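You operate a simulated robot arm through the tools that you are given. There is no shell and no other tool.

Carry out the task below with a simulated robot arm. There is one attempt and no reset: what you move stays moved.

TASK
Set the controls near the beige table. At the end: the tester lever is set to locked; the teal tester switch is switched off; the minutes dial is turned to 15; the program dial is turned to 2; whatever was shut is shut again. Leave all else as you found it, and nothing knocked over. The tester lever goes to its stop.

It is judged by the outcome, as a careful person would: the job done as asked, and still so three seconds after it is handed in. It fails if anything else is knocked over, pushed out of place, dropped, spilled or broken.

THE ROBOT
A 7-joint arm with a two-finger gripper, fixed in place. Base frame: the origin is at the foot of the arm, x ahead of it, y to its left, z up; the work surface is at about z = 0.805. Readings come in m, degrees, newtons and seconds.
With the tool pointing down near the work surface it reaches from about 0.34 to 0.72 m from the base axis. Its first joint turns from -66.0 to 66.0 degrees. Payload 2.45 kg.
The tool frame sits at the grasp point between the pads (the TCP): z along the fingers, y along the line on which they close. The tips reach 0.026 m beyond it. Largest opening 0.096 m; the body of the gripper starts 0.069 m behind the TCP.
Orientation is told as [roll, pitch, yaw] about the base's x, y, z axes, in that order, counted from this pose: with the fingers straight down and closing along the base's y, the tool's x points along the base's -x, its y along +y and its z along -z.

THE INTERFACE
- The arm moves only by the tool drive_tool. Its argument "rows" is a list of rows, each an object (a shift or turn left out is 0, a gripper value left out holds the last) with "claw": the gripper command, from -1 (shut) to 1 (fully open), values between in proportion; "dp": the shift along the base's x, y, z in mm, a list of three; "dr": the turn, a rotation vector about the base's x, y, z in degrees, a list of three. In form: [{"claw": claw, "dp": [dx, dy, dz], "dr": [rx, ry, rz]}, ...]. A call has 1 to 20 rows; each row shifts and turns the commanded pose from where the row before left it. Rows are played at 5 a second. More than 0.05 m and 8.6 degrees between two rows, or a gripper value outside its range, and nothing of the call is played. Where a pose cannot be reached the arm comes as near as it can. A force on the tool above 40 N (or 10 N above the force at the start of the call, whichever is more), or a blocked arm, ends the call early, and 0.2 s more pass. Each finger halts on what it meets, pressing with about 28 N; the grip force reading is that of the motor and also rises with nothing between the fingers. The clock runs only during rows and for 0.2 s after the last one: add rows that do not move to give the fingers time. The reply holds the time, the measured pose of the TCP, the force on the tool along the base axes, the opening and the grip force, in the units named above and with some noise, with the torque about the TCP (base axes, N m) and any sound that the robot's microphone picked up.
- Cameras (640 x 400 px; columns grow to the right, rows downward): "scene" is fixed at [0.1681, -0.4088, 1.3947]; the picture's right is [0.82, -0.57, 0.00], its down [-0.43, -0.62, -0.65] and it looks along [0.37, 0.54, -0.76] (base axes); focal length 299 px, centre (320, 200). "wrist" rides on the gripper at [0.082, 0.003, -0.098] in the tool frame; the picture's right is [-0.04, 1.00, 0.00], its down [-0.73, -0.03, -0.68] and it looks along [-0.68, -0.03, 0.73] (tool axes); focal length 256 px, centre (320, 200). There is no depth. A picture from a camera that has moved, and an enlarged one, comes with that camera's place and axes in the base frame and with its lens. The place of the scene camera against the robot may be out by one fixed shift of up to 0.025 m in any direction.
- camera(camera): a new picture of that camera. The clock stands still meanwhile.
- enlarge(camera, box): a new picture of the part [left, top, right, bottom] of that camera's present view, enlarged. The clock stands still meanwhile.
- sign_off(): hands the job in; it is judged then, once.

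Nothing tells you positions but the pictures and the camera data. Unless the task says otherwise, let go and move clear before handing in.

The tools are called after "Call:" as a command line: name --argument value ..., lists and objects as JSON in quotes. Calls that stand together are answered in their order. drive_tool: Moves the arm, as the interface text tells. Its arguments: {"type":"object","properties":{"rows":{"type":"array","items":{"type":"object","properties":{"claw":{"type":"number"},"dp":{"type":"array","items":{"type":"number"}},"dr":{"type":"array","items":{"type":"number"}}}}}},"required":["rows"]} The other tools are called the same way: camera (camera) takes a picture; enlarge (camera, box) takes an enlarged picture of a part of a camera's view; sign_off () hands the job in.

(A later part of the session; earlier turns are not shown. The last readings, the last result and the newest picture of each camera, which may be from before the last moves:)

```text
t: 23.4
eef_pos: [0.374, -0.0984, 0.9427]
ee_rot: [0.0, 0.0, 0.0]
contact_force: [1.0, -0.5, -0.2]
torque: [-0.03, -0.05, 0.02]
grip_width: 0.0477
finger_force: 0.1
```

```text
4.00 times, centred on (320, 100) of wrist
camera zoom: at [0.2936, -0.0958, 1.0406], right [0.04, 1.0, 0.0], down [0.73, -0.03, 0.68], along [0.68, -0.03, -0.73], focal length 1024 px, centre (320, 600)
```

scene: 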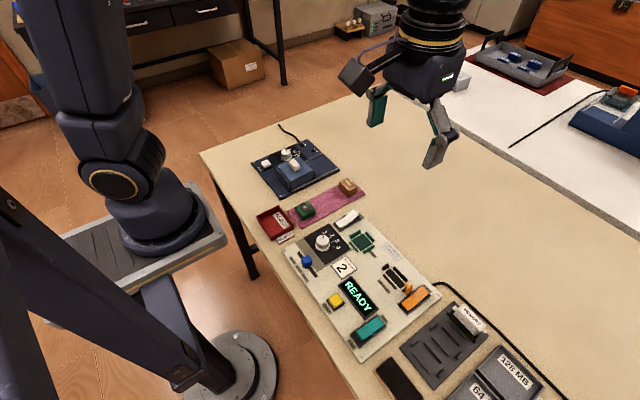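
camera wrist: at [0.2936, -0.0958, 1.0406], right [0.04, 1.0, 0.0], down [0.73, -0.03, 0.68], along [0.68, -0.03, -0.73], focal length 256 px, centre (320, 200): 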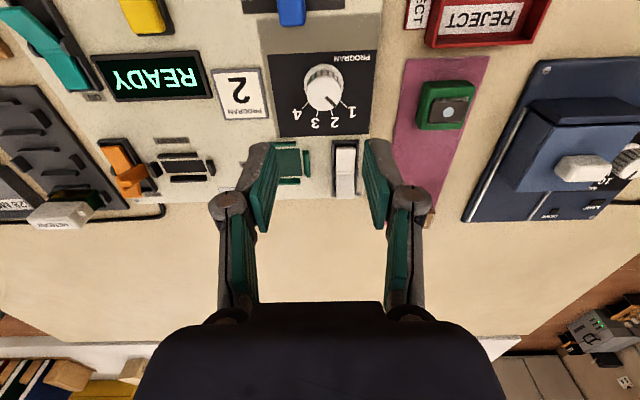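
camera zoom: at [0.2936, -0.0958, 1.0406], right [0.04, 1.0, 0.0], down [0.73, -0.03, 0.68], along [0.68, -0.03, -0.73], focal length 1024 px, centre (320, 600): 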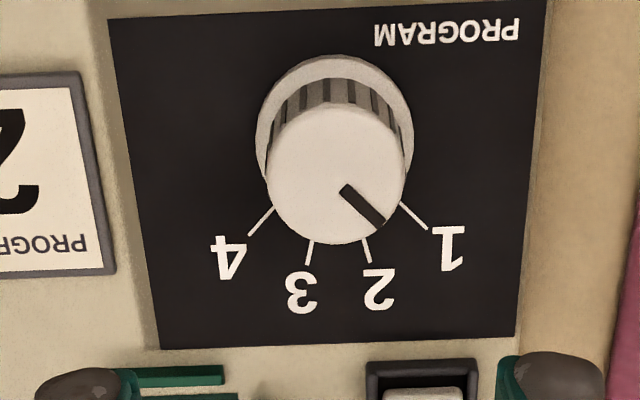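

The program dial matches the other one in size, and its centre is near (0.369, -0.0945) with its top at about z 0.841. I'll pre-turn by +15° and descend part way to check the centring.

Call:
drive_tool --rows '[{"dp": [-2, 2, -20], "dr": [0, 0, 7.5], "claw": 0.0}, {"dp": [-3, 2, -20], "dr": [0, 0, 7.5]}, {"dp": [0, 0, -20]}, {"dp": [0, 0, -10]}, {"dp": [0, 0, 0]}, {"dp": [0, 0, 0]}]'

Call:
enlarge --camera "wrist" --box '[240, 90, 400, 190]'

Call:
enlarge --camera "scene" --box '[280, 190, 400, 290]'

```text
t: 24.8
eef_pos: [0.3692, -0.0928, 0.8716]
ee_rot: [0.1, 0.0, 14.9]
contact_force: [0.7, 0.1, -0.4]
torque: [-0.02, 0.01, -0.01]
grip_width: 0.048
finger_force: 0.1
```

```text
4.00 times, centred on (320, 140) of wrist
camera zoom: at [0.2901, -0.1117, 0.9707], right [-0.22, 0.98, 0.0], down [0.72, 0.16, 0.68], along [0.66, 0.15, -0.73], focal length 1024 px, centre (320, 440)
```

zoom: 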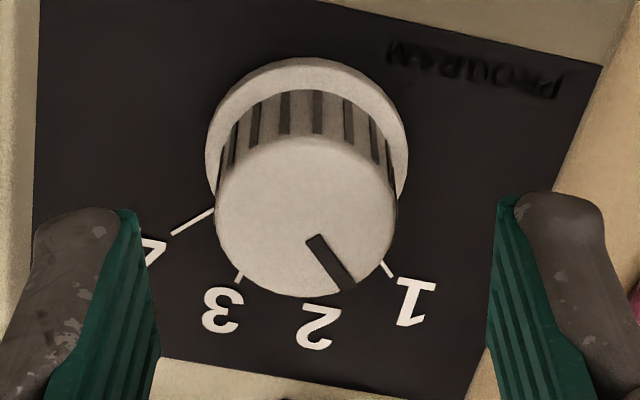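

```text
4.00 times, centred on (340, 240) of scene
camera zoom: at [0.1681, -0.4088, 1.3947], right [0.82, -0.57, 0.0], down [-0.43, -0.62, -0.65], along [0.37, 0.54, -0.76], focal length 1196 px, centre (240, 40)
```

zoom: 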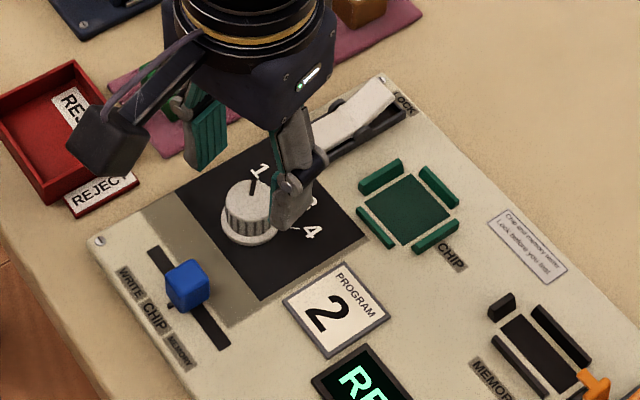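

Call:
drive_tool --rows '[{"dp": [-1.5, -2.2, 0]}, {"dp": [0, 0, -9]}, {"dp": [0, 0, -8]}, {"dp": [0, 0, 0]}, {"dp": [0, 0, 0], "claw": -1}, {"dp": [0, 0, 0]}, {"dp": [0, 0, 0]}, {"dp": [0, 0, 0]}]'

Call:
enlarge --camera "wrist" --box '[270, 100, 370, 190]'

```text
t: 26.6
eef_pos: [0.366, -0.0956, 0.8553]
ee_rot: [0.0, 0.0, 14.9]
contact_force: [-0.6, 4.1, -1.2]
torque: [0.14, -0.21, 0.03]
grip_width: 0.0265
finger_force: 45.1
```

```text
4.44 times, centred on (320, 145) of wrist
camera zoom: at [0.288, -0.1146, 0.953], right [-0.22, 0.98, 0.0], down [0.72, 0.16, 0.68], along [0.66, 0.15, -0.73], focal length 1138 px, centre (320, 444)
```

zoom: 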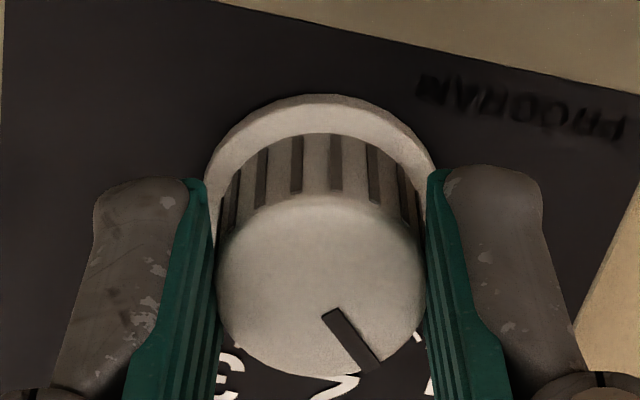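

Grip is well centred with little side load. I'll turn the dial 30° clockwise towards 2 while watching the forces.

Call:
drive_tool --rows '[{"dr": [0, 0, -6]}, {"dr": [0, 0, -6]}, {"dr": [0, 0, -6]}, {"dr": [0, 0, -6]}, {"dr": [0, 0, -6]}, {"dp": [0, 0, 0]}, {"dp": [0, 0, 0]}]'

Call:
enlarge --camera "wrist" --box '[270, 100, 370, 190]'

```text
t: 28.2
eef_pos: [0.3668, -0.0944, 0.8548]
ee_rot: [0.0, 0.0, -14.9]
contact_force: [9.4, 21.0, -20.3]
torque: [0.61, 0.59, 0.09]
grip_width: 0.0265
finger_force: 45.1
```

```text
4.44 times, centred on (320, 145) of wrist
camera zoom: at [0.2897, -0.071, 0.9532], right [0.3, 0.95, 0.0], down [0.7, -0.22, 0.68], along [0.65, -0.2, -0.73], focal length 1138 px, centre (320, 444)
```

zoom: 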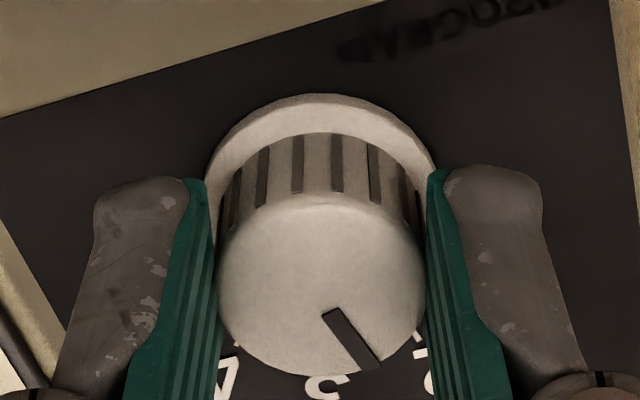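

Call:
drive_tool --rows '[{"dp": [0.4, 1.0, -0.7]}, {"dp": [0.4, 1.0, -0.7]}, {"dp": [0, 0, 0]}, {"dp": [0, 0, 0]}]'

```text
t: 29.2
eef_pos: [0.3656, -0.0943, 0.8541]
ee_rot: [-0.2, -0.1, -15.1]
contact_force: [-4.6, 6.5, 34.8]
torque: [0.17, -0.11, 0.03]
grip_width: 0.027
finger_force: 45.0
```

Call:
drive_tool --rows '[{"dp": [0, 0.2, 0.8]}, {"dp": [0, 0, 0]}, {"dp": [0, 0, 0]}]'

```text
t: 30.0
eef_pos: [0.3668, -0.0947, 0.8543]
ee_rot: [-0.1, 0.0, -15.2]
contact_force: [-3.6, -5.2, 15.2]
torque: [-0.42, -0.86, 0.0]
grip_width: 0.0268
finger_force: 45.2
```

Side loads are low now, so I'll open gently and look at the pointer before rising.

Call:
drive_tool --rows '[{"dp": [0, 0, 0], "claw": -0.3}, {"dp": [0, 0, 0]}, {"dp": [0, 0, 0]}, {"dp": [0, 0, 15]}, {"dp": [0, 0, 25], "claw": 0.0}, {"dp": [0, 0, 25]}, {"dp": [0, 0, 0]}, {"dp": [0, 0, 0]}]'

Call:
enlarge --camera "wrist" --box '[280, 70, 360, 140]'

Call:
enlarge --camera "scene" --box '[300, 220, 350, 260]'

```text
t: 31.8
eef_pos: [0.3655, -0.0934, 0.9216]
ee_rot: [0.0, 0.0, -15.1]
contact_force: [-0.6, 0.4, 0.6]
torque: [-0.01, 0.01, 0.01]
grip_width: 0.0481
finger_force: 0.1
```

```text
5.71 times, centred on (320, 105) of wrist
camera zoom: at [0.2884, -0.0695, 1.0194], right [0.3, 0.95, 0.0], down [0.7, -0.22, 0.68], along [0.65, -0.2, -0.73], focal length 1463 px, centre (320, 743)
```

zoom: 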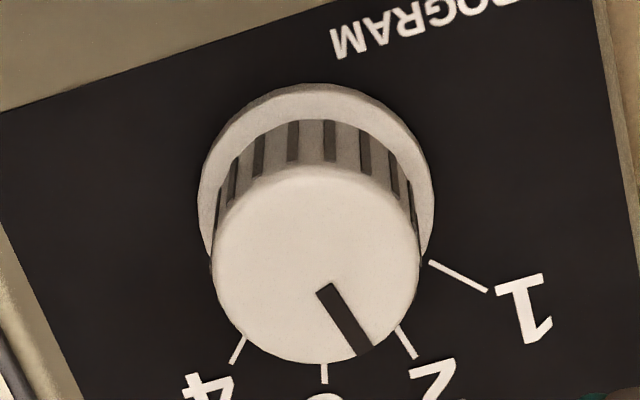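

```text
10.00 times, centred on (325, 240) of scene
camera zoom: at [0.1681, -0.4088, 1.3947], right [0.82, -0.57, 0.0], down [-0.43, -0.62, -0.65], along [0.37, 0.54, -0.76], focal length 2989 px, centre (270, -200)
```

zoom: 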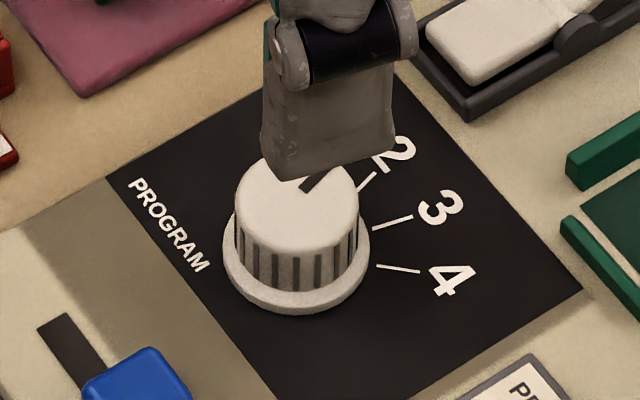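

Call:
enlarge --camera "wrist" --box '[296, 84, 346, 140]'

Call:
enlarge --camera "wrist" --box '[310, 110, 342, 138]'

```text
7.14 times, centred on (321, 112) of wrist
camera zoom: at [0.2884, -0.0695, 1.0194], right [0.3, 0.95, 0.0], down [0.7, -0.22, 0.68], along [0.65, -0.2, -0.73], focal length 1828 px, centre (313, 829)
```

zoom: 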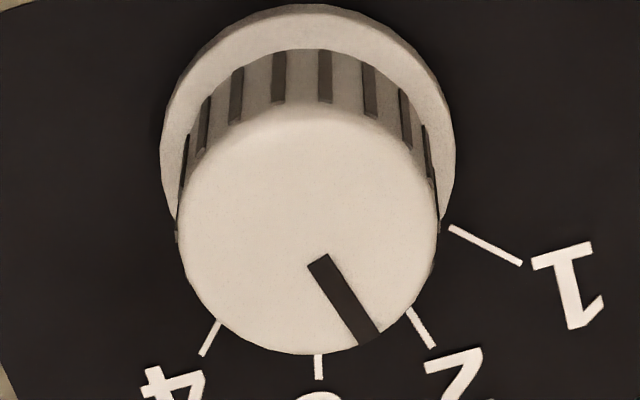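

```text
14.29 times, centred on (326, 124) of wrist
camera zoom: at [0.2884, -0.0695, 1.0194], right [0.3, 0.95, 0.0], down [0.7, -0.22, 0.68], along [0.65, -0.2, -0.73], focal length 3657 px, centre (234, 1286)
```

zoom: 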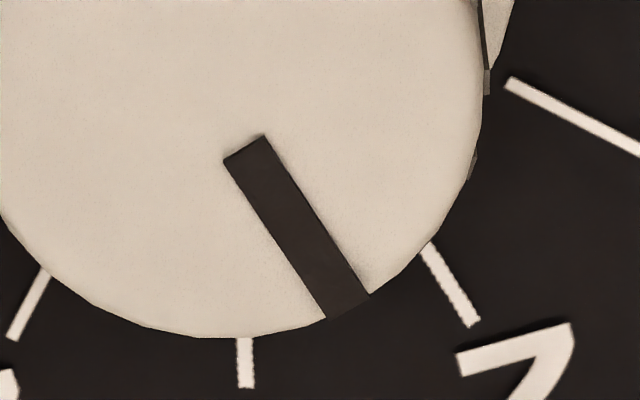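

The program pointer lines up with the 2 mark to within about 2°. Next I'll view the LOCK lever closely to plan a press on its raised far end.

Call:
drive_tool --rows '[{"dp": [0, 0, 30], "dr": [0, 0, 7.5]}, {"dp": [5, 5, 10], "dr": [0, 0, 7.5]}, {"dp": [5, 5, 0]}, {"dp": [5, 3, 0]}, {"dp": [0, 0, 0]}, {"dp": [0, 0, 0]}]'

Call:
camera --camera "wrist"

Call:
enlarge --camera "wrist" --box '[260, 110, 380, 190]'

Call:
enlarge --camera "scene" --box '[290, 200, 370, 260]'

```text
t: 33.2
eef_pos: [0.3823, -0.0805, 0.9592]
ee_rot: [0.0, 0.0, -0.1]
contact_force: [0.7, 0.7, 0.2]
torque: [0.02, 0.0, -0.02]
grip_width: 0.0478
finger_force: 0.0
```

```text
taken
camera wrist: at [0.301, -0.0779, 1.0577], right [0.04, 1.0, 0.0], down [0.73, -0.03, 0.68], along [0.68, -0.03, -0.73], focal length 256 px, centre (320, 200)
```

wrist: 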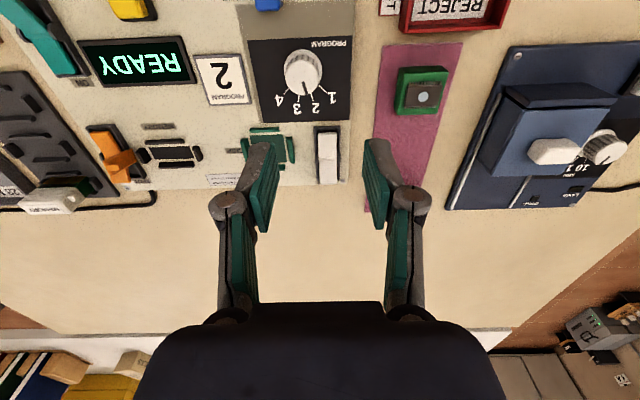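

```text
5.00 times, centred on (320, 150) of wrist
camera zoom: at [0.301, -0.0779, 1.0577], right [0.04, 1.0, 0.0], down [0.73, -0.03, 0.68], along [0.68, -0.03, -0.73], focal length 1280 px, centre (320, 450)
```

zoom: 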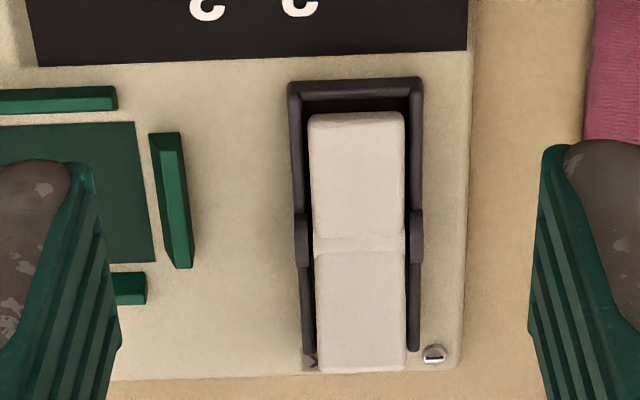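

```text
6.67 times, centred on (330, 230) of scene
camera zoom: at [0.1681, -0.4088, 1.3947], right [0.82, -0.57, 0.0], down [-0.43, -0.62, -0.65], along [0.37, 0.54, -0.76], focal length 1993 px, centre (253, 0)
```

zoom: 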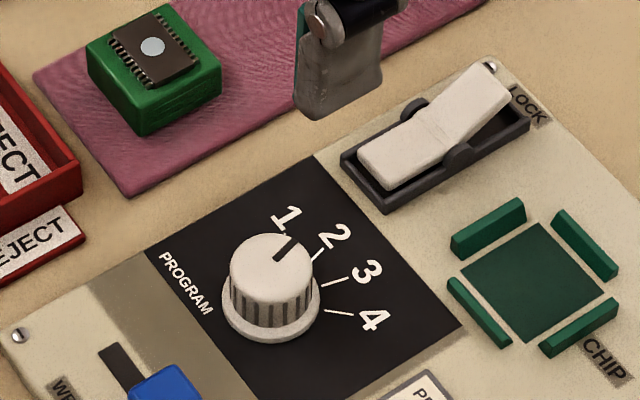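

The LOCK rocker pivots near x 0.4525, y about -0.075, and its raised end is near x 0.477. I'll shut the fingers and hover above that end to check alignment.

Call:
drive_tool --rows '[{"dp": [20, 1.5, 0], "claw": -1}, {"dp": [20, 1.5, 0]}, {"dp": [20, 1.5, 0]}, {"dp": [23, 1, -20]}, {"dp": [0, 0, -30]}, {"dp": [0, 0, -15]}, {"dp": [0, 0, 0]}, {"dp": [0, 0, 0]}]'

Call:
camera --camera "wrist"

Call:
enlarge --camera "wrist" --box '[260, 80, 380, 180]'

Call:
enlarge --camera "scene" --box '[310, 190, 390, 250]'

```text
t: 35.0
eef_pos: [0.4652, -0.0769, 0.8953]
ee_rot: [0.1, 0.0, 0.0]
contact_force: [-0.9, -0.6, 0.0]
torque: [0.0, 0.02, 0.02]
grip_width: 0.0001
finger_force: 27.9
```

```text
taken
camera wrist: at [0.3847, -0.0744, 0.9935], right [0.04, 1.0, 0.0], down [0.73, -0.03, 0.68], along [0.68, -0.03, -0.73], focal length 256 px, centre (320, 200)
```

wrist: 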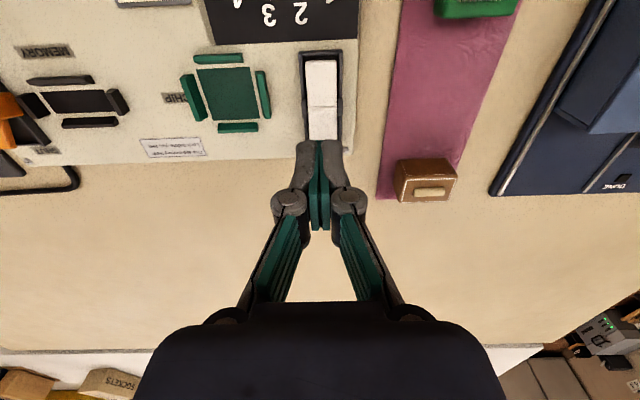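

```text
4.00 times, centred on (320, 130) of wrist
camera zoom: at [0.3847, -0.0744, 0.9935], right [0.04, 1.0, 0.0], down [0.73, -0.03, 0.68], along [0.68, -0.03, -0.73], focal length 1024 px, centre (320, 480)
```

zoom: 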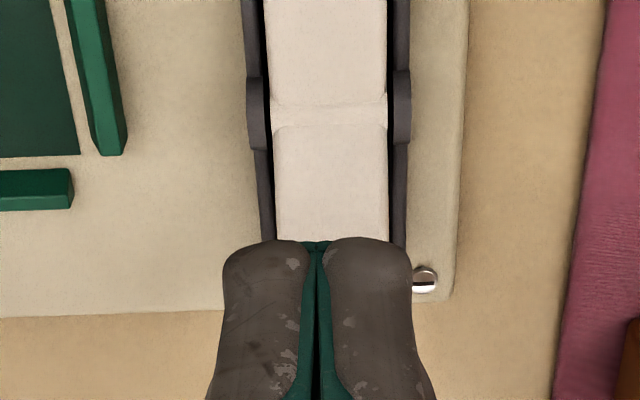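

```text
6.67 times, centred on (350, 220) of scene
camera zoom: at [0.1681, -0.4088, 1.3947], right [0.82, -0.57, 0.0], down [-0.43, -0.62, -0.65], along [0.37, 0.54, -0.76], focal length 1993 px, centre (120, 67)
```

zoom: 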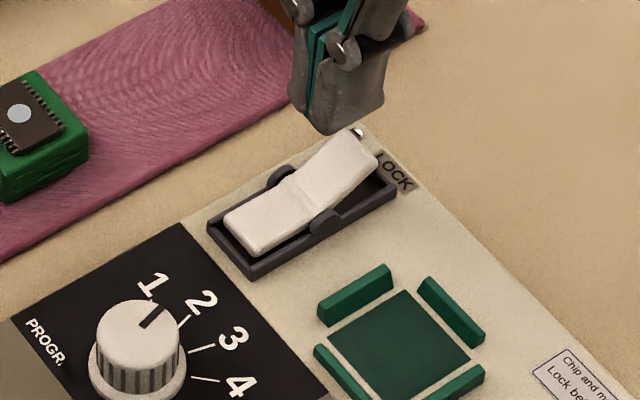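

Call:
drive_tool --rows '[{"dp": [1.5, 2.2, -8]}, {"dp": [0, 0, -7]}, {"dp": [0, 0, -4]}, {"dp": [0, 0, -4]}, {"dp": [0, 0, 0]}]'

Call:
enlarge --camera "scene" --box '[320, 195, 380, 240]'

Call:
enlarge --camera "wrist" --box '[260, 80, 380, 180]'

```text
t: 36.2
eef_pos: [0.4673, -0.0732, 0.8709]
ee_rot: [0.0, 0.0, 0.0]
contact_force: [0.2, 0.0, 0.6]
torque: [-0.01, 0.02, 0.05]
grip_width: 0.0
finger_force: 28.1
```

```text
8.89 times, centred on (350, 218) of scene
camera zoom: at [0.1681, -0.4088, 1.3947], right [0.82, -0.57, 0.0], down [-0.43, -0.62, -0.65], along [0.37, 0.54, -0.76], focal length 2657 px, centre (53, 44)
```

zoom: 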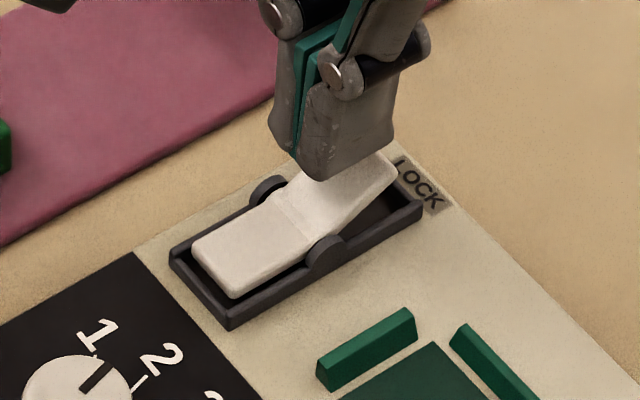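

```text
4.00 times, centred on (320, 130) of wrist
camera zoom: at [0.3865, -0.0709, 0.9697], right [0.04, 1.0, 0.0], down [0.73, -0.03, 0.68], along [0.68, -0.03, -0.73], focal length 1024 px, centre (320, 480)
```

zoom: 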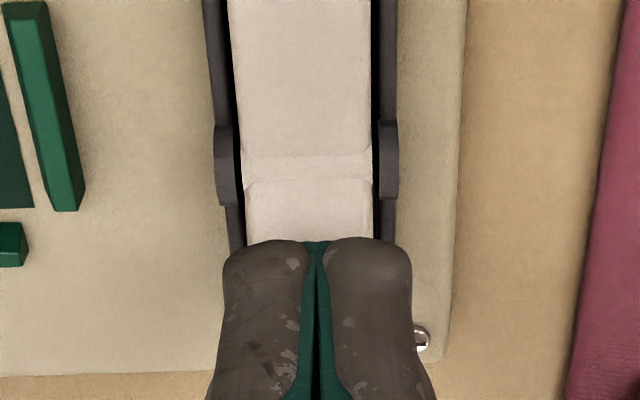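

The shut fingers look about as wide as the lever's frame, so a single finger is safer. I'll open slightly and put the right-hand finger over the LOCK end.

Call:
drive_tool --rows '[{"dp": [0, 0, 12]}, {"dp": [0, 8, 0], "claw": -0.5}, {"dp": [0, 8, 0]}, {"dp": [0, 0, 0]}, {"dp": [0, 0, -8]}, {"dp": [0, 0, 0]}, {"dp": [0, 0, 0]}]'

Call:
enlarge --camera "wrist" --box '[240, 80, 400, 180]'

Call:
enlarge --camera "scene" --box '[320, 195, 380, 240]'

```text
t: 37.8
eef_pos: [0.4662, -0.0564, 0.8763]
ee_rot: [0.1, 0.0, -0.1]
contact_force: [-0.3, 0.5, -0.2]
torque: [-0.01, -0.03, 0.01]
grip_width: 0.0242
finger_force: 0.0
```

```text
4.00 times, centred on (320, 130) of wrist
camera zoom: at [0.3858, -0.0544, 0.9739], right [0.04, 1.0, 0.0], down [0.73, -0.03, 0.68], along [0.68, -0.03, -0.73], focal length 1024 px, centre (320, 480)
```

zoom: 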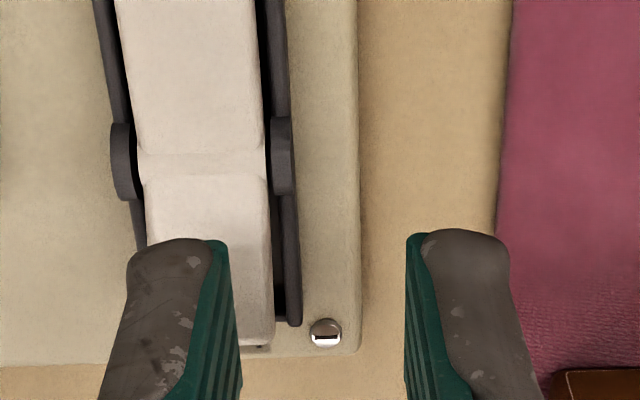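

```text
8.89 times, centred on (350, 218) of scene
camera zoom: at [0.1681, -0.4088, 1.3947], right [0.82, -0.57, 0.0], down [-0.43, -0.62, -0.65], along [0.37, 0.54, -0.76], focal length 2657 px, centre (53, 44)
```

zoom: 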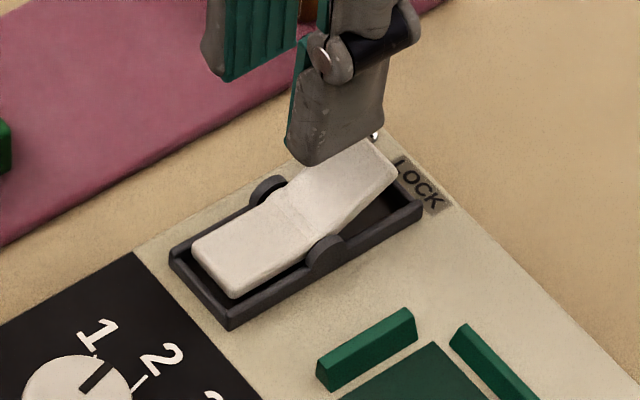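

Call:
drive_tool --rows '[{"dp": [0.8, 1.5, -3]}, {"dp": [0, 0, -3]}, {"dp": [0, 0, -2]}, {"dp": [0, 0, -2]}, {"dp": [0, 0, 0]}]'

Call:
enlarge --camera "scene" --box '[320, 195, 380, 240]'

```text
t: 39.0
eef_pos: [0.4682, -0.0546, 0.8661]
ee_rot: [0.0, 0.0, -0.1]
contact_force: [0.0, -0.8, 0.3]
torque: [-0.02, -0.01, 0.03]
grip_width: 0.024
finger_force: 0.0
```

```text
8.89 times, centred on (350, 218) of scene
camera zoom: at [0.1681, -0.4088, 1.3947], right [0.82, -0.57, 0.0], down [-0.43, -0.62, -0.65], along [0.37, 0.54, -0.76], focal length 2657 px, centre (53, 44)
```

zoom: 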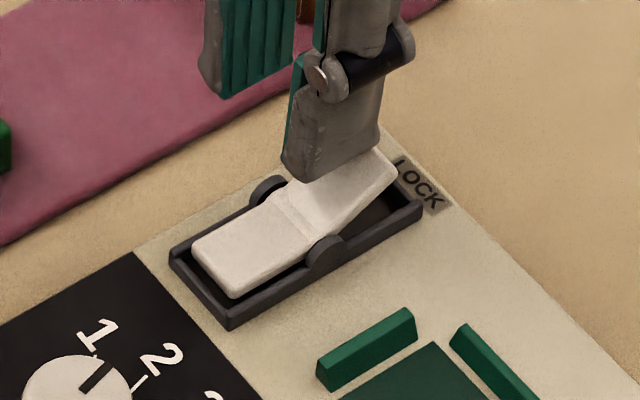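

Call:
drive_tool --rows '[{"dp": [0, 0, -2]}, {"dp": [0, 0, -2]}, {"dp": [0, 0, -2]}, {"dp": [0, 0, 0]}]'

Call:
enlarge --camera "scene" --box '[320, 195, 380, 240]'

```text
t: 40.0
eef_pos: [0.4679, -0.0548, 0.8606]
ee_rot: [0.0, 0.0, -0.1]
contact_force: [0.7, 0.3, 1.1]
torque: [0.02, 0.02, -0.02]
grip_width: 0.0237
finger_force: 0.1
```

```text
8.89 times, centred on (350, 218) of scene
camera zoom: at [0.1681, -0.4088, 1.3947], right [0.82, -0.57, 0.0], down [-0.43, -0.62, -0.65], along [0.37, 0.54, -0.76], focal length 2657 px, centre (53, 44)
```

zoom: 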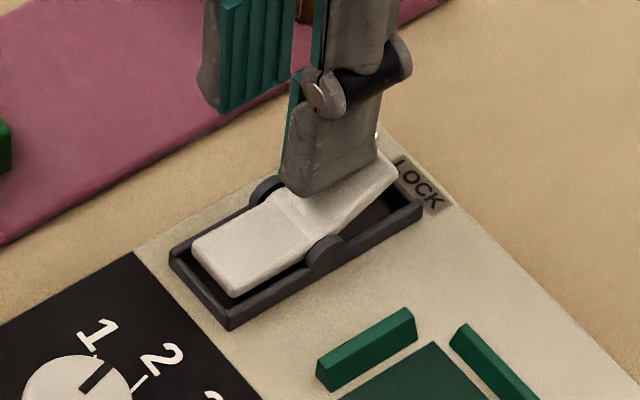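

Call:
drive_tool --rows '[{"dp": [0, 0, -2]}, {"dp": [0, 0, -2]}, {"dp": [0, 0, 0]}]'

Call:
enlarge --camera "scene" --box '[320, 195, 380, 240]'

```text
t: 40.8
eef_pos: [0.4686, -0.0551, 0.856]
ee_rot: [-0.1, 0.0, -0.1]
contact_force: [-0.8, -0.3, -0.1]
torque: [0.0, 0.02, 0.01]
grip_width: 0.0241
finger_force: 0.0
```

```text
8.89 times, centred on (350, 218) of scene
camera zoom: at [0.1681, -0.4088, 1.3947], right [0.82, -0.57, 0.0], down [-0.43, -0.62, -0.65], along [0.37, 0.54, -0.76], focal length 2657 px, centre (53, 44)
```

zoom: 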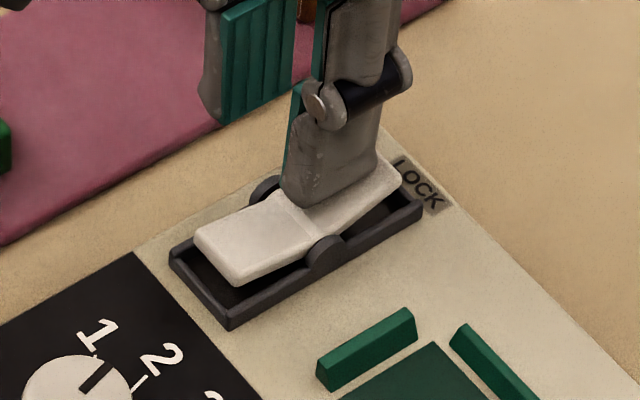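

The lever is moving under very little force. I'll keep pressing in small steps until it meets its stop.

Call:
drive_tool --rows '[{"dp": [0, 0, -1.5]}, {"dp": [0, 0, -1.5]}, {"dp": [0, 0, 0]}]'

Call:
enlarge --camera "scene" --box '[320, 195, 380, 240]'

```text
t: 41.6
eef_pos: [0.4677, -0.055, 0.8526]
ee_rot: [0.0, -0.1, 0.0]
contact_force: [-0.4, 0.2, -0.3]
torque: [0.0, 0.01, 0.03]
grip_width: 0.0241
finger_force: 0.1
```

```text
8.89 times, centred on (350, 218) of scene
camera zoom: at [0.1681, -0.4088, 1.3947], right [0.82, -0.57, 0.0], down [-0.43, -0.62, -0.65], along [0.37, 0.54, -0.76], focal length 2657 px, centre (53, 44)
```

zoom: 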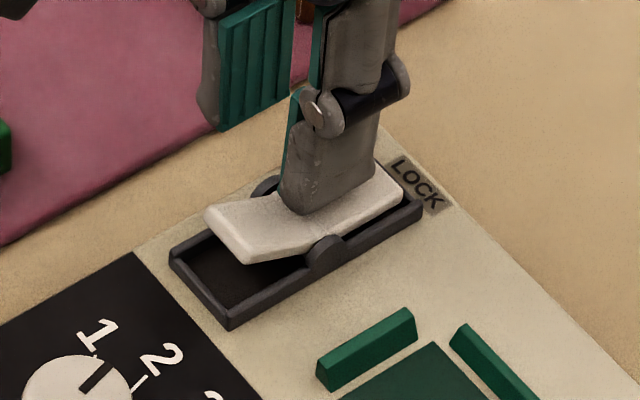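

Call:
drive_tool --rows '[{"dp": [0, 0, -1]}, {"dp": [0, 0, -1]}, {"dp": [0, 0, 0]}]'

Call:
enlarge --camera "scene" --box '[320, 195, 380, 240]'

```text
t: 42.4
eef_pos: [0.4668, -0.0543, 0.8516]
ee_rot: [0.1, -0.1, -0.1]
contact_force: [-0.3, 0.4, 1.0]
torque: [-0.02, 0.0, 0.0]
grip_width: 0.0237
finger_force: 0.1
```

```text
8.89 times, centred on (350, 218) of scene
camera zoom: at [0.1681, -0.4088, 1.3947], right [0.82, -0.57, 0.0], down [-0.43, -0.62, -0.65], along [0.37, 0.54, -0.76], focal length 2657 px, centre (53, 44)
```

zoom: 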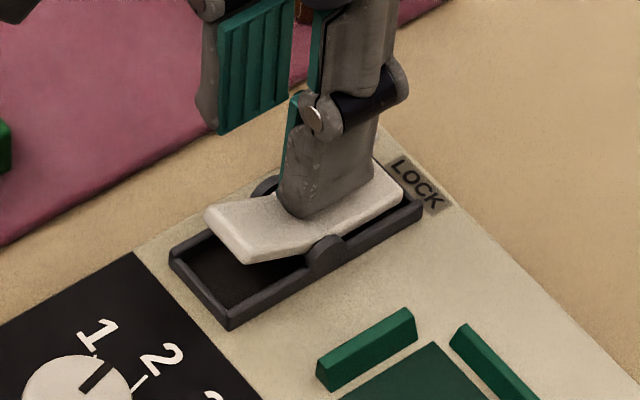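

Call:
drive_tool --rows '[{"dp": [0, 0, -1]}, {"dp": [0, 0, -1]}, {"dp": [0, 0, 0]}]'

```text
t: 43.2
eef_pos: [0.4677, -0.0549, 0.8502]
ee_rot: [0.0, 0.0, -0.1]
contact_force: [0.7, 0.1, 7.7]
torque: [-0.13, 0.1, 0.03]
grip_width: 0.0242
finger_force: 0.2
```

It's now firmly on its stop (about 8 N). I'll press very slightly more, then lift off and check.

Call:
drive_tool --rows '[{"dp": [0, 0, -0.4]}, {"dp": [0, 0, 0]}, {"dp": [0, 0, 10]}, {"dp": [0, 0, 20]}, {"dp": [0, 0, 30]}, {"dp": [0, 0, 30]}, {"dp": [0, 0, 0]}]'

Call:
enlarge --camera "scene" --box '[320, 195, 380, 240]'

Call:
camera --camera "wrist"

```text
t: 44.8
eef_pos: [0.4697, -0.0543, 0.9387]
ee_rot: [-0.1, 0.0, -0.1]
contact_force: [-0.5, 0.0, -0.9]
torque: [0.01, -0.01, -0.03]
grip_width: 0.024
finger_force: 0.0
```

```text
8.89 times, centred on (350, 218) of scene
camera zoom: at [0.1681, -0.4088, 1.3947], right [0.82, -0.57, 0.0], down [-0.43, -0.62, -0.65], along [0.37, 0.54, -0.76], focal length 2657 px, centre (53, 44)
```

zoom: 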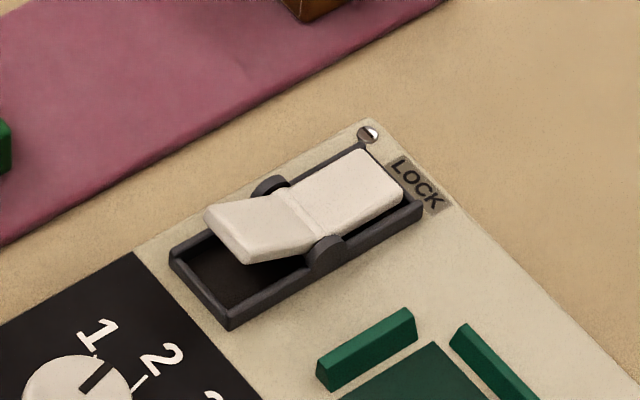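

```text
taken
camera wrist: at [0.3882, -0.0518, 1.037], right [0.04, 1.0, 0.0], down [0.73, -0.03, 0.68], along [0.68, -0.03, -0.73], focal length 256 px, centre (320, 200)
```

wrist: 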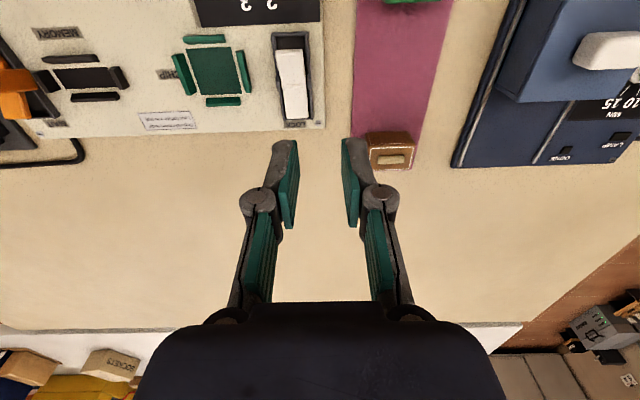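

The lever now rests fully at LOCK. Next I'll move over to the teal switch to look at it from above.

Call:
drive_tool --rows '[{"dp": [0, 0, 40]}, {"dp": [-21, -38, 0]}, {"dp": [-21, -38, 0]}, {"dp": [-21, -38, 0]}, {"dp": [-21, -38, 0]}, {"dp": [-21, -38, 0]}, {"dp": [-20, -38, -20]}, {"dp": [0, 0, 0]}, {"dp": [0, 0, 0]}]'

Call:
camera --camera "wrist"

Call:
camera --camera "scene"

```text
t: 46.8
eef_pos: [0.3413, -0.2859, 0.9604]
ee_rot: [0.1, 0.0, 0.0]
contact_force: [-0.1, -0.4, 0.1]
torque: [-0.02, 0.01, 0.0]
grip_width: 0.024
finger_force: 0.1
```

```text
taken
camera wrist: at [0.261, -0.2827, 1.0574], right [0.04, 1.0, 0.0], down [0.73, -0.03, 0.68], along [0.68, -0.03, -0.73], focal length 256 px, centre (320, 200)
```

wrist: 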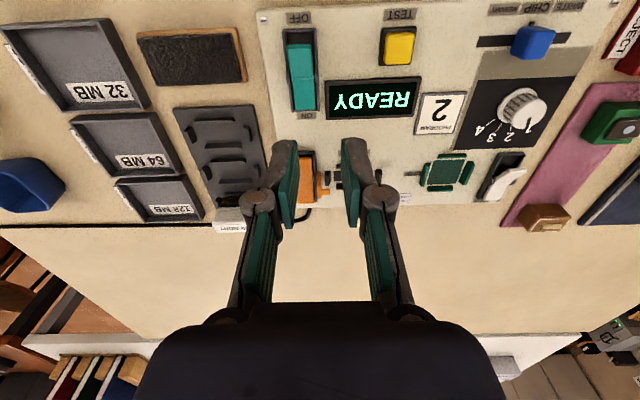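

```text
taken
```

scene: 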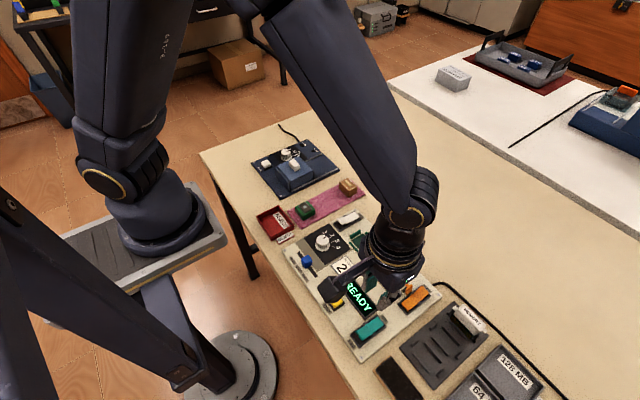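

Call:
enlarge --camera "wrist" --box '[250, 0, 370, 130]'

Call:
enlarge --camera "scene" --box '[335, 300, 415, 360]'

Call:
enlarge --camera "wrist" --box '[480, 60, 580, 160]'

```text
3.08 times, centred on (310, 65) of wrist
camera zoom: at [0.261, -0.2827, 1.0574], right [0.04, 1.0, 0.0], down [0.73, -0.03, 0.68], along [0.68, -0.03, -0.73], focal length 788 px, centre (351, 615)
```

zoom: 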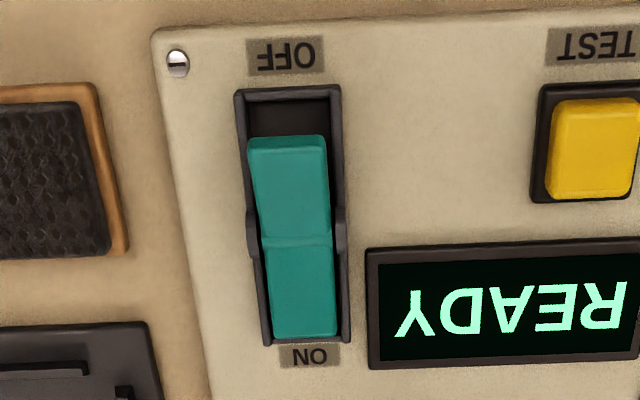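

```text
6.67 times, centred on (375, 330) of scene
camera zoom: at [0.1681, -0.4089, 1.3947], right [0.82, -0.57, 0.0], down [-0.43, -0.62, -0.65], along [0.37, 0.54, -0.76], focal length 1993 px, centre (-47, -667)
```

zoom: 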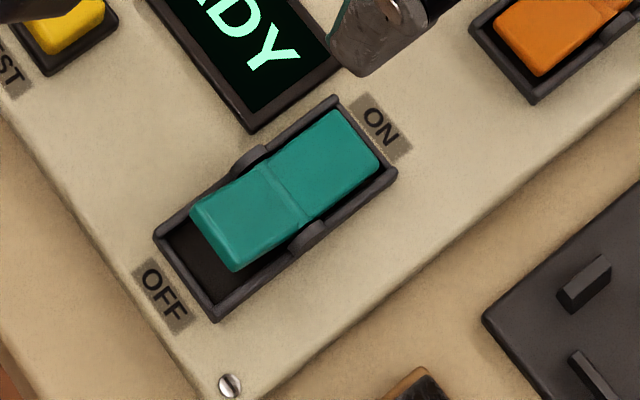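

```text
4.00 times, centred on (530, 110) of wrist
camera zoom: at [0.261, -0.2827, 1.0574], right [0.04, 1.0, 0.0], down [0.73, -0.03, 0.68], along [0.68, -0.03, -0.73], focal length 1024 px, centre (-520, 560)
```

zoom: 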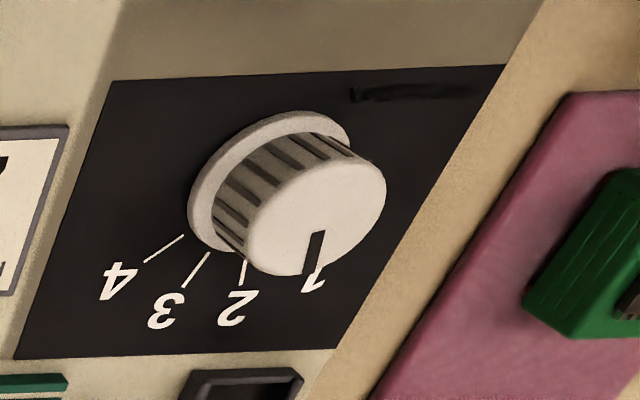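

The teal switch's pivot is near (0.332, -0.299) and its OFF end is up at x about 0.306. I'll position the right-hand finger above that end and check.

Call:
drive_tool --rows '[{"dp": [-12, 3, -20], "claw": -0.5}, {"dp": [-12, 3, -20]}, {"dp": [0, 0, -20]}, {"dp": [0, 0, -16]}, {"dp": [0, 0, 0]}, {"dp": [0, 0, 0]}]'

Call:
enlarge --camera "wrist" --box '[230, 70, 390, 170]'

Call:
enlarge --camera "scene" --box '[335, 300, 415, 360]'

```text
t: 48.2
eef_pos: [0.3193, -0.2774, 0.8826]
ee_rot: [0.0, 0.0, -0.2]
contact_force: [-0.1, 0.3, 0.5]
torque: [-0.01, -0.03, -0.01]
grip_width: 0.0241
finger_force: 0.1
```

```text
4.00 times, centred on (310, 120) of wrist
camera zoom: at [0.2382, -0.2754, 0.9803], right [0.04, 1.0, 0.0], down [0.73, -0.03, 0.68], along [0.68, -0.03, -0.73], focal length 1024 px, centre (360, 520)
```

zoom: 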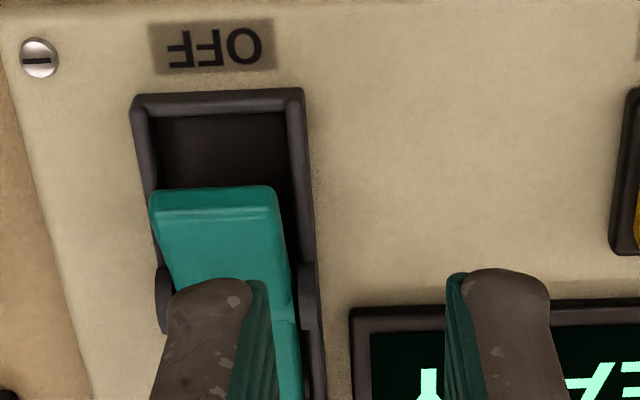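

```text
6.67 times, centred on (375, 330) of scene
camera zoom: at [0.1681, -0.4088, 1.3947], right [0.82, -0.57, 0.0], down [-0.43, -0.62, -0.65], along [0.37, 0.54, -0.76], focal length 1993 px, centre (-47, -667)
```

zoom: 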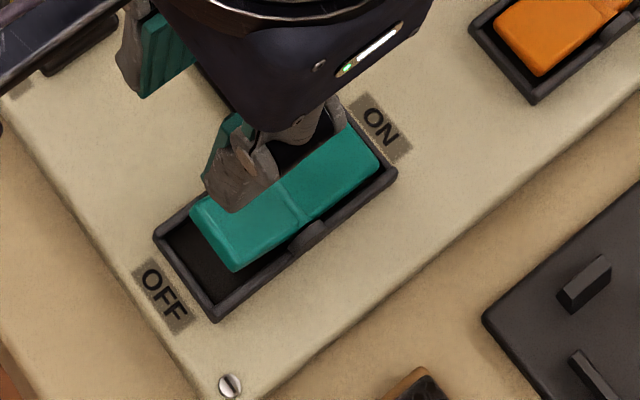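

Call:
drive_tool --rows '[{"dp": [-3, -0.8, 0]}, {"dp": [-3, -0.8, -5]}, {"dp": [0, 0, -5]}, {"dp": [0, 0, -3]}, {"dp": [0, 0, -3]}, {"dp": [0, 0, 0]}]'

Call:
enlarge --camera "wrist" --box '[230, 70, 390, 170]'

Call:
enlarge --camera "scene" --box '[335, 300, 415, 360]'

```text
t: 49.6
eef_pos: [0.3123, -0.2773, 0.867]
ee_rot: [0.1, 0.0, -0.1]
contact_force: [-0.8, 1.0, 0.4]
torque: [0.01, 0.02, -0.01]
grip_width: 0.0236
finger_force: 0.0
```

```text
4.00 times, centred on (310, 120) of wrist
camera zoom: at [0.232, -0.2767, 0.9645], right [0.04, 1.0, 0.0], down [0.73, -0.03, 0.68], along [0.68, -0.03, -0.73], focal length 1024 px, centre (360, 520)
```

zoom: 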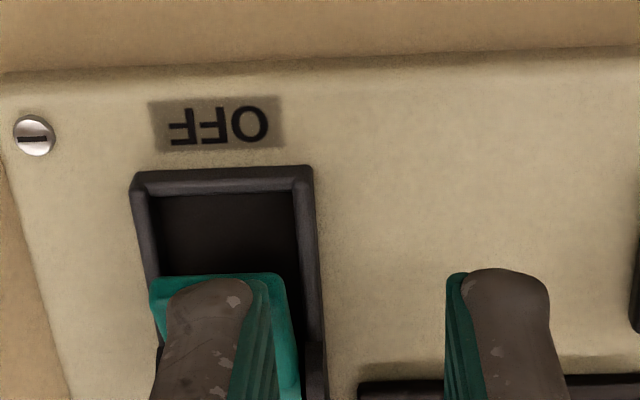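

```text
6.67 times, centred on (375, 330) of scene
camera zoom: at [0.1681, -0.4088, 1.3947], right [0.82, -0.57, 0.0], down [-0.43, -0.62, -0.65], along [0.37, 0.54, -0.76], focal length 1993 px, centre (-47, -667)
```

zoom: 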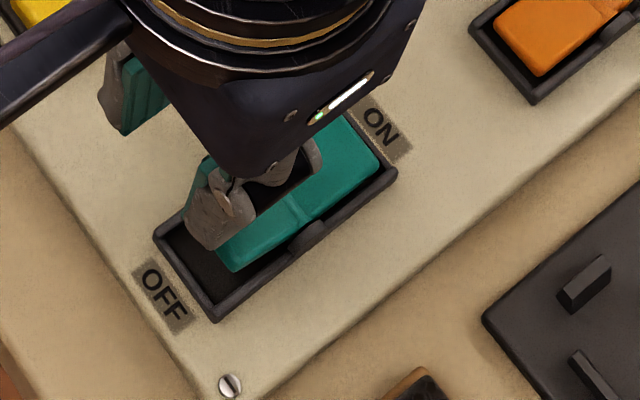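

Call:
drive_tool --rows '[{"dp": [1, -0.8, -2]}, {"dp": [0, 0, -2]}, {"dp": [0, 0, -2]}, {"dp": [0, 0, 0]}]'

Call:
enlarge --camera "scene" --box '[335, 300, 415, 360]'

```text
t: 50.6
eef_pos: [0.3144, -0.2795, 0.8612]
ee_rot: [-0.1, 0.0, -0.1]
contact_force: [0.1, 0.8, 1.8]
torque: [-0.02, 0.06, -0.03]
grip_width: 0.0237
finger_force: 0.1
```

```text
6.67 times, centred on (375, 330) of scene
camera zoom: at [0.1681, -0.4088, 1.3947], right [0.82, -0.57, 0.0], down [-0.43, -0.62, -0.65], along [0.37, 0.54, -0.76], focal length 1993 px, centre (-47, -667)
```

zoom: 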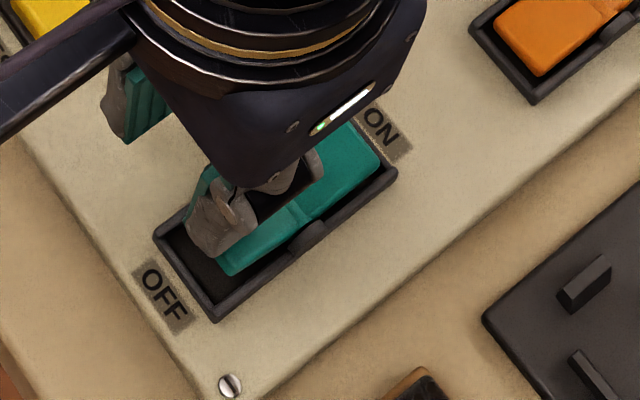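

Contact has started at the OFF end. I'll keep pressing in small steps.

Call:
drive_tool --rows '[{"dp": [0, 0, -2]}, {"dp": [0, 0, -2]}, {"dp": [0, 0, -1.5]}, {"dp": [0, 0, 0]}]'

Call:
enlarge --camera "scene" --box '[335, 300, 415, 360]'

```text
t: 51.6
eef_pos: [0.3141, -0.2795, 0.8533]
ee_rot: [0.0, -0.1, 0.0]
contact_force: [0.3, 0.7, 1.0]
torque: [0.0, 0.01, -0.02]
grip_width: 0.024
finger_force: 0.0
```

```text
6.67 times, centred on (375, 330) of scene
camera zoom: at [0.1681, -0.4088, 1.3947], right [0.82, -0.57, 0.0], down [-0.43, -0.62, -0.65], along [0.37, 0.54, -0.76], focal length 1993 px, centre (-47, -667)
```

zoom: 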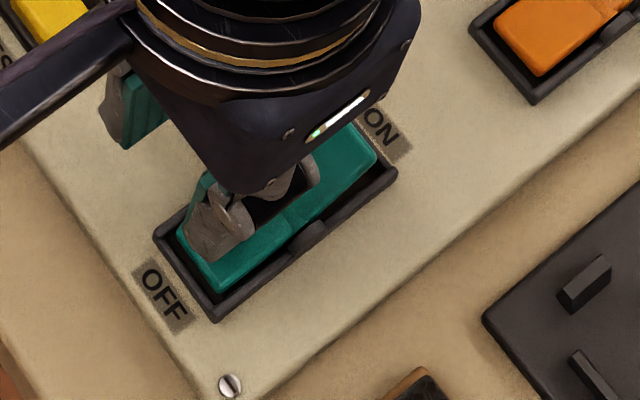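

Call:
drive_tool --rows '[{"dp": [0, 0, -1]}, {"dp": [0, 0, -1]}, {"dp": [0, 0, 0]}]'

```text
t: 52.4
eef_pos: [0.3134, -0.2792, 0.853]
ee_rot: [0.0, -0.1, 0.0]
contact_force: [-0.7, -0.7, 0.0]
torque: [0.01, -0.02, -0.02]
grip_width: 0.0241
finger_force: 0.2
```

Call:
drive_tool --rows '[{"dp": [0, 0, -1]}, {"dp": [0, 0, -0.8]}, {"dp": [0, 0, 0]}]'

```text
t: 53.2
eef_pos: [0.3132, -0.2799, 0.8502]
ee_rot: [0.1, 0.0, 0.1]
contact_force: [0.9, 0.7, -0.3]
torque: [0.02, -0.01, 0.0]
grip_width: 0.0241
finger_force: 0.0
```

Call:
drive_tool --rows '[{"dp": [0, 0, -0.8]}, {"dp": [0, 0, 0]}]'

Call:
enlarge --camera "wrist" --box '[230, 70, 390, 170]'

Call:
enlarge --camera "scene" --box '[345, 305, 405, 350]'

```text
t: 53.8
eef_pos: [0.3131, -0.2786, 0.8492]
ee_rot: [0.1, 0.0, -0.1]
contact_force: [-0.7, -0.2, -0.3]
torque: [0.0, -0.01, 0.01]
grip_width: 0.0239
finger_force: 0.1
```

```text
4.00 times, centred on (310, 120) of wrist
camera zoom: at [0.2328, -0.2774, 0.9485], right [0.04, 1.0, 0.0], down [0.73, -0.03, 0.68], along [0.68, -0.03, -0.73], focal length 1024 px, centre (360, 520)
```

zoom: 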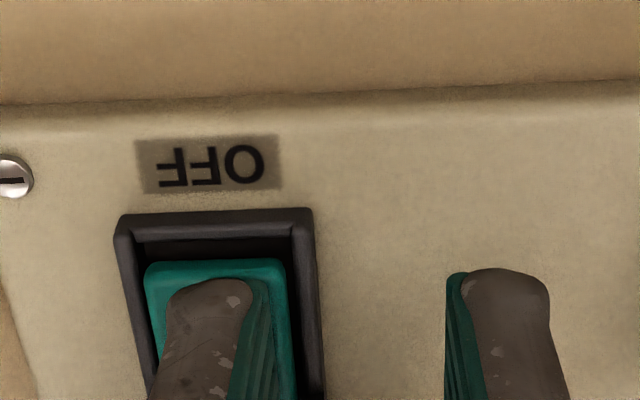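

```text
8.89 times, centred on (375, 328) of scene
camera zoom: at [0.1681, -0.4088, 1.3947], right [0.82, -0.57, 0.0], down [-0.43, -0.62, -0.65], along [0.37, 0.54, -0.76], focal length 2657 px, centre (-169, -933)
```

zoom: 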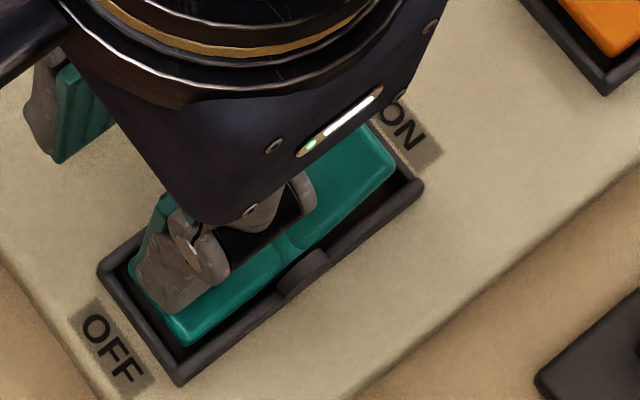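

Call:
drive_tool --rows '[{"dp": [0, 0, -0.7]}, {"dp": [0, 0, -0.5]}, {"dp": [0, 0, 0]}]'

```text
t: 54.6
eef_pos: [0.3127, -0.2793, 0.848]
ee_rot: [0.1, 0.0, -0.1]
contact_force: [-0.2, 0.4, 0.3]
torque: [0.01, -0.01, -0.01]
grip_width: 0.024
finger_force: 0.1
```

The switch has flipped to OFF on its own and I feel no further resistance. I'll lift off and check everything.

Call:
drive_tool --rows '[{"dp": [0, 0, 10]}, {"dp": [0, 0, 25]}, {"dp": [0, 0, 35]}, {"dp": [0, 0, 40]}, {"dp": [20, 0, 40]}, {"dp": [40, 0, 20]}, {"dp": [0, 0, 0]}]'

Call:
enlarge --camera "scene" --box '[345, 305, 405, 350]'

Call:
camera --camera "wrist"

Call:
enlarge --camera "scene" --box '[280, 200, 440, 300]'

```text
t: 56.2
eef_pos: [0.3763, -0.2784, 1.0181]
ee_rot: [0.0, -0.1, -0.1]
contact_force: [0.1, -0.3, -0.6]
torque: [0.02, -0.03, 0.01]
grip_width: 0.0239
finger_force: 0.1
```

```text
8.89 times, centred on (375, 328) of scene
camera zoom: at [0.1681, -0.4088, 1.3947], right [0.82, -0.57, 0.0], down [-0.43, -0.62, -0.65], along [0.37, 0.54, -0.76], focal length 2657 px, centre (-169, -933)
```

zoom: 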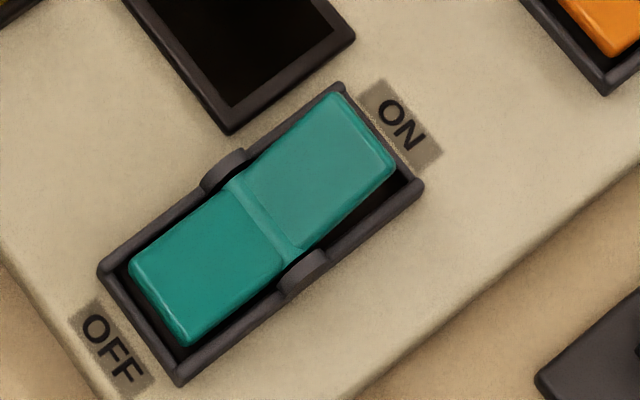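

```text
taken
camera wrist: at [0.2953, -0.2762, 1.1163], right [0.04, 1.0, 0.0], down [0.73, -0.03, 0.68], along [0.68, -0.03, -0.73], focal length 256 px, centre (320, 200)
```

wrist: 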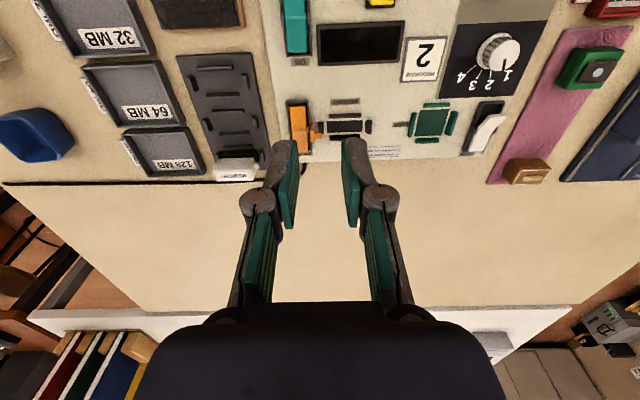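

```text
4.00 times, centred on (360, 250) of scene
camera zoom: at [0.1681, -0.4088, 1.3947], right [0.82, -0.57, 0.0], down [-0.43, -0.62, -0.65], along [0.37, 0.54, -0.76], focal length 1196 px, centre (160, 0)
```

zoom: 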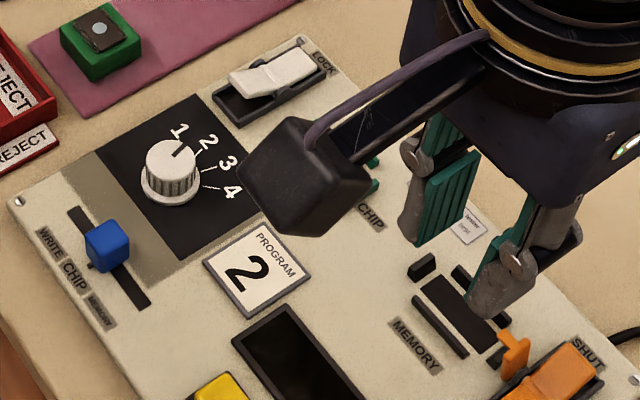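

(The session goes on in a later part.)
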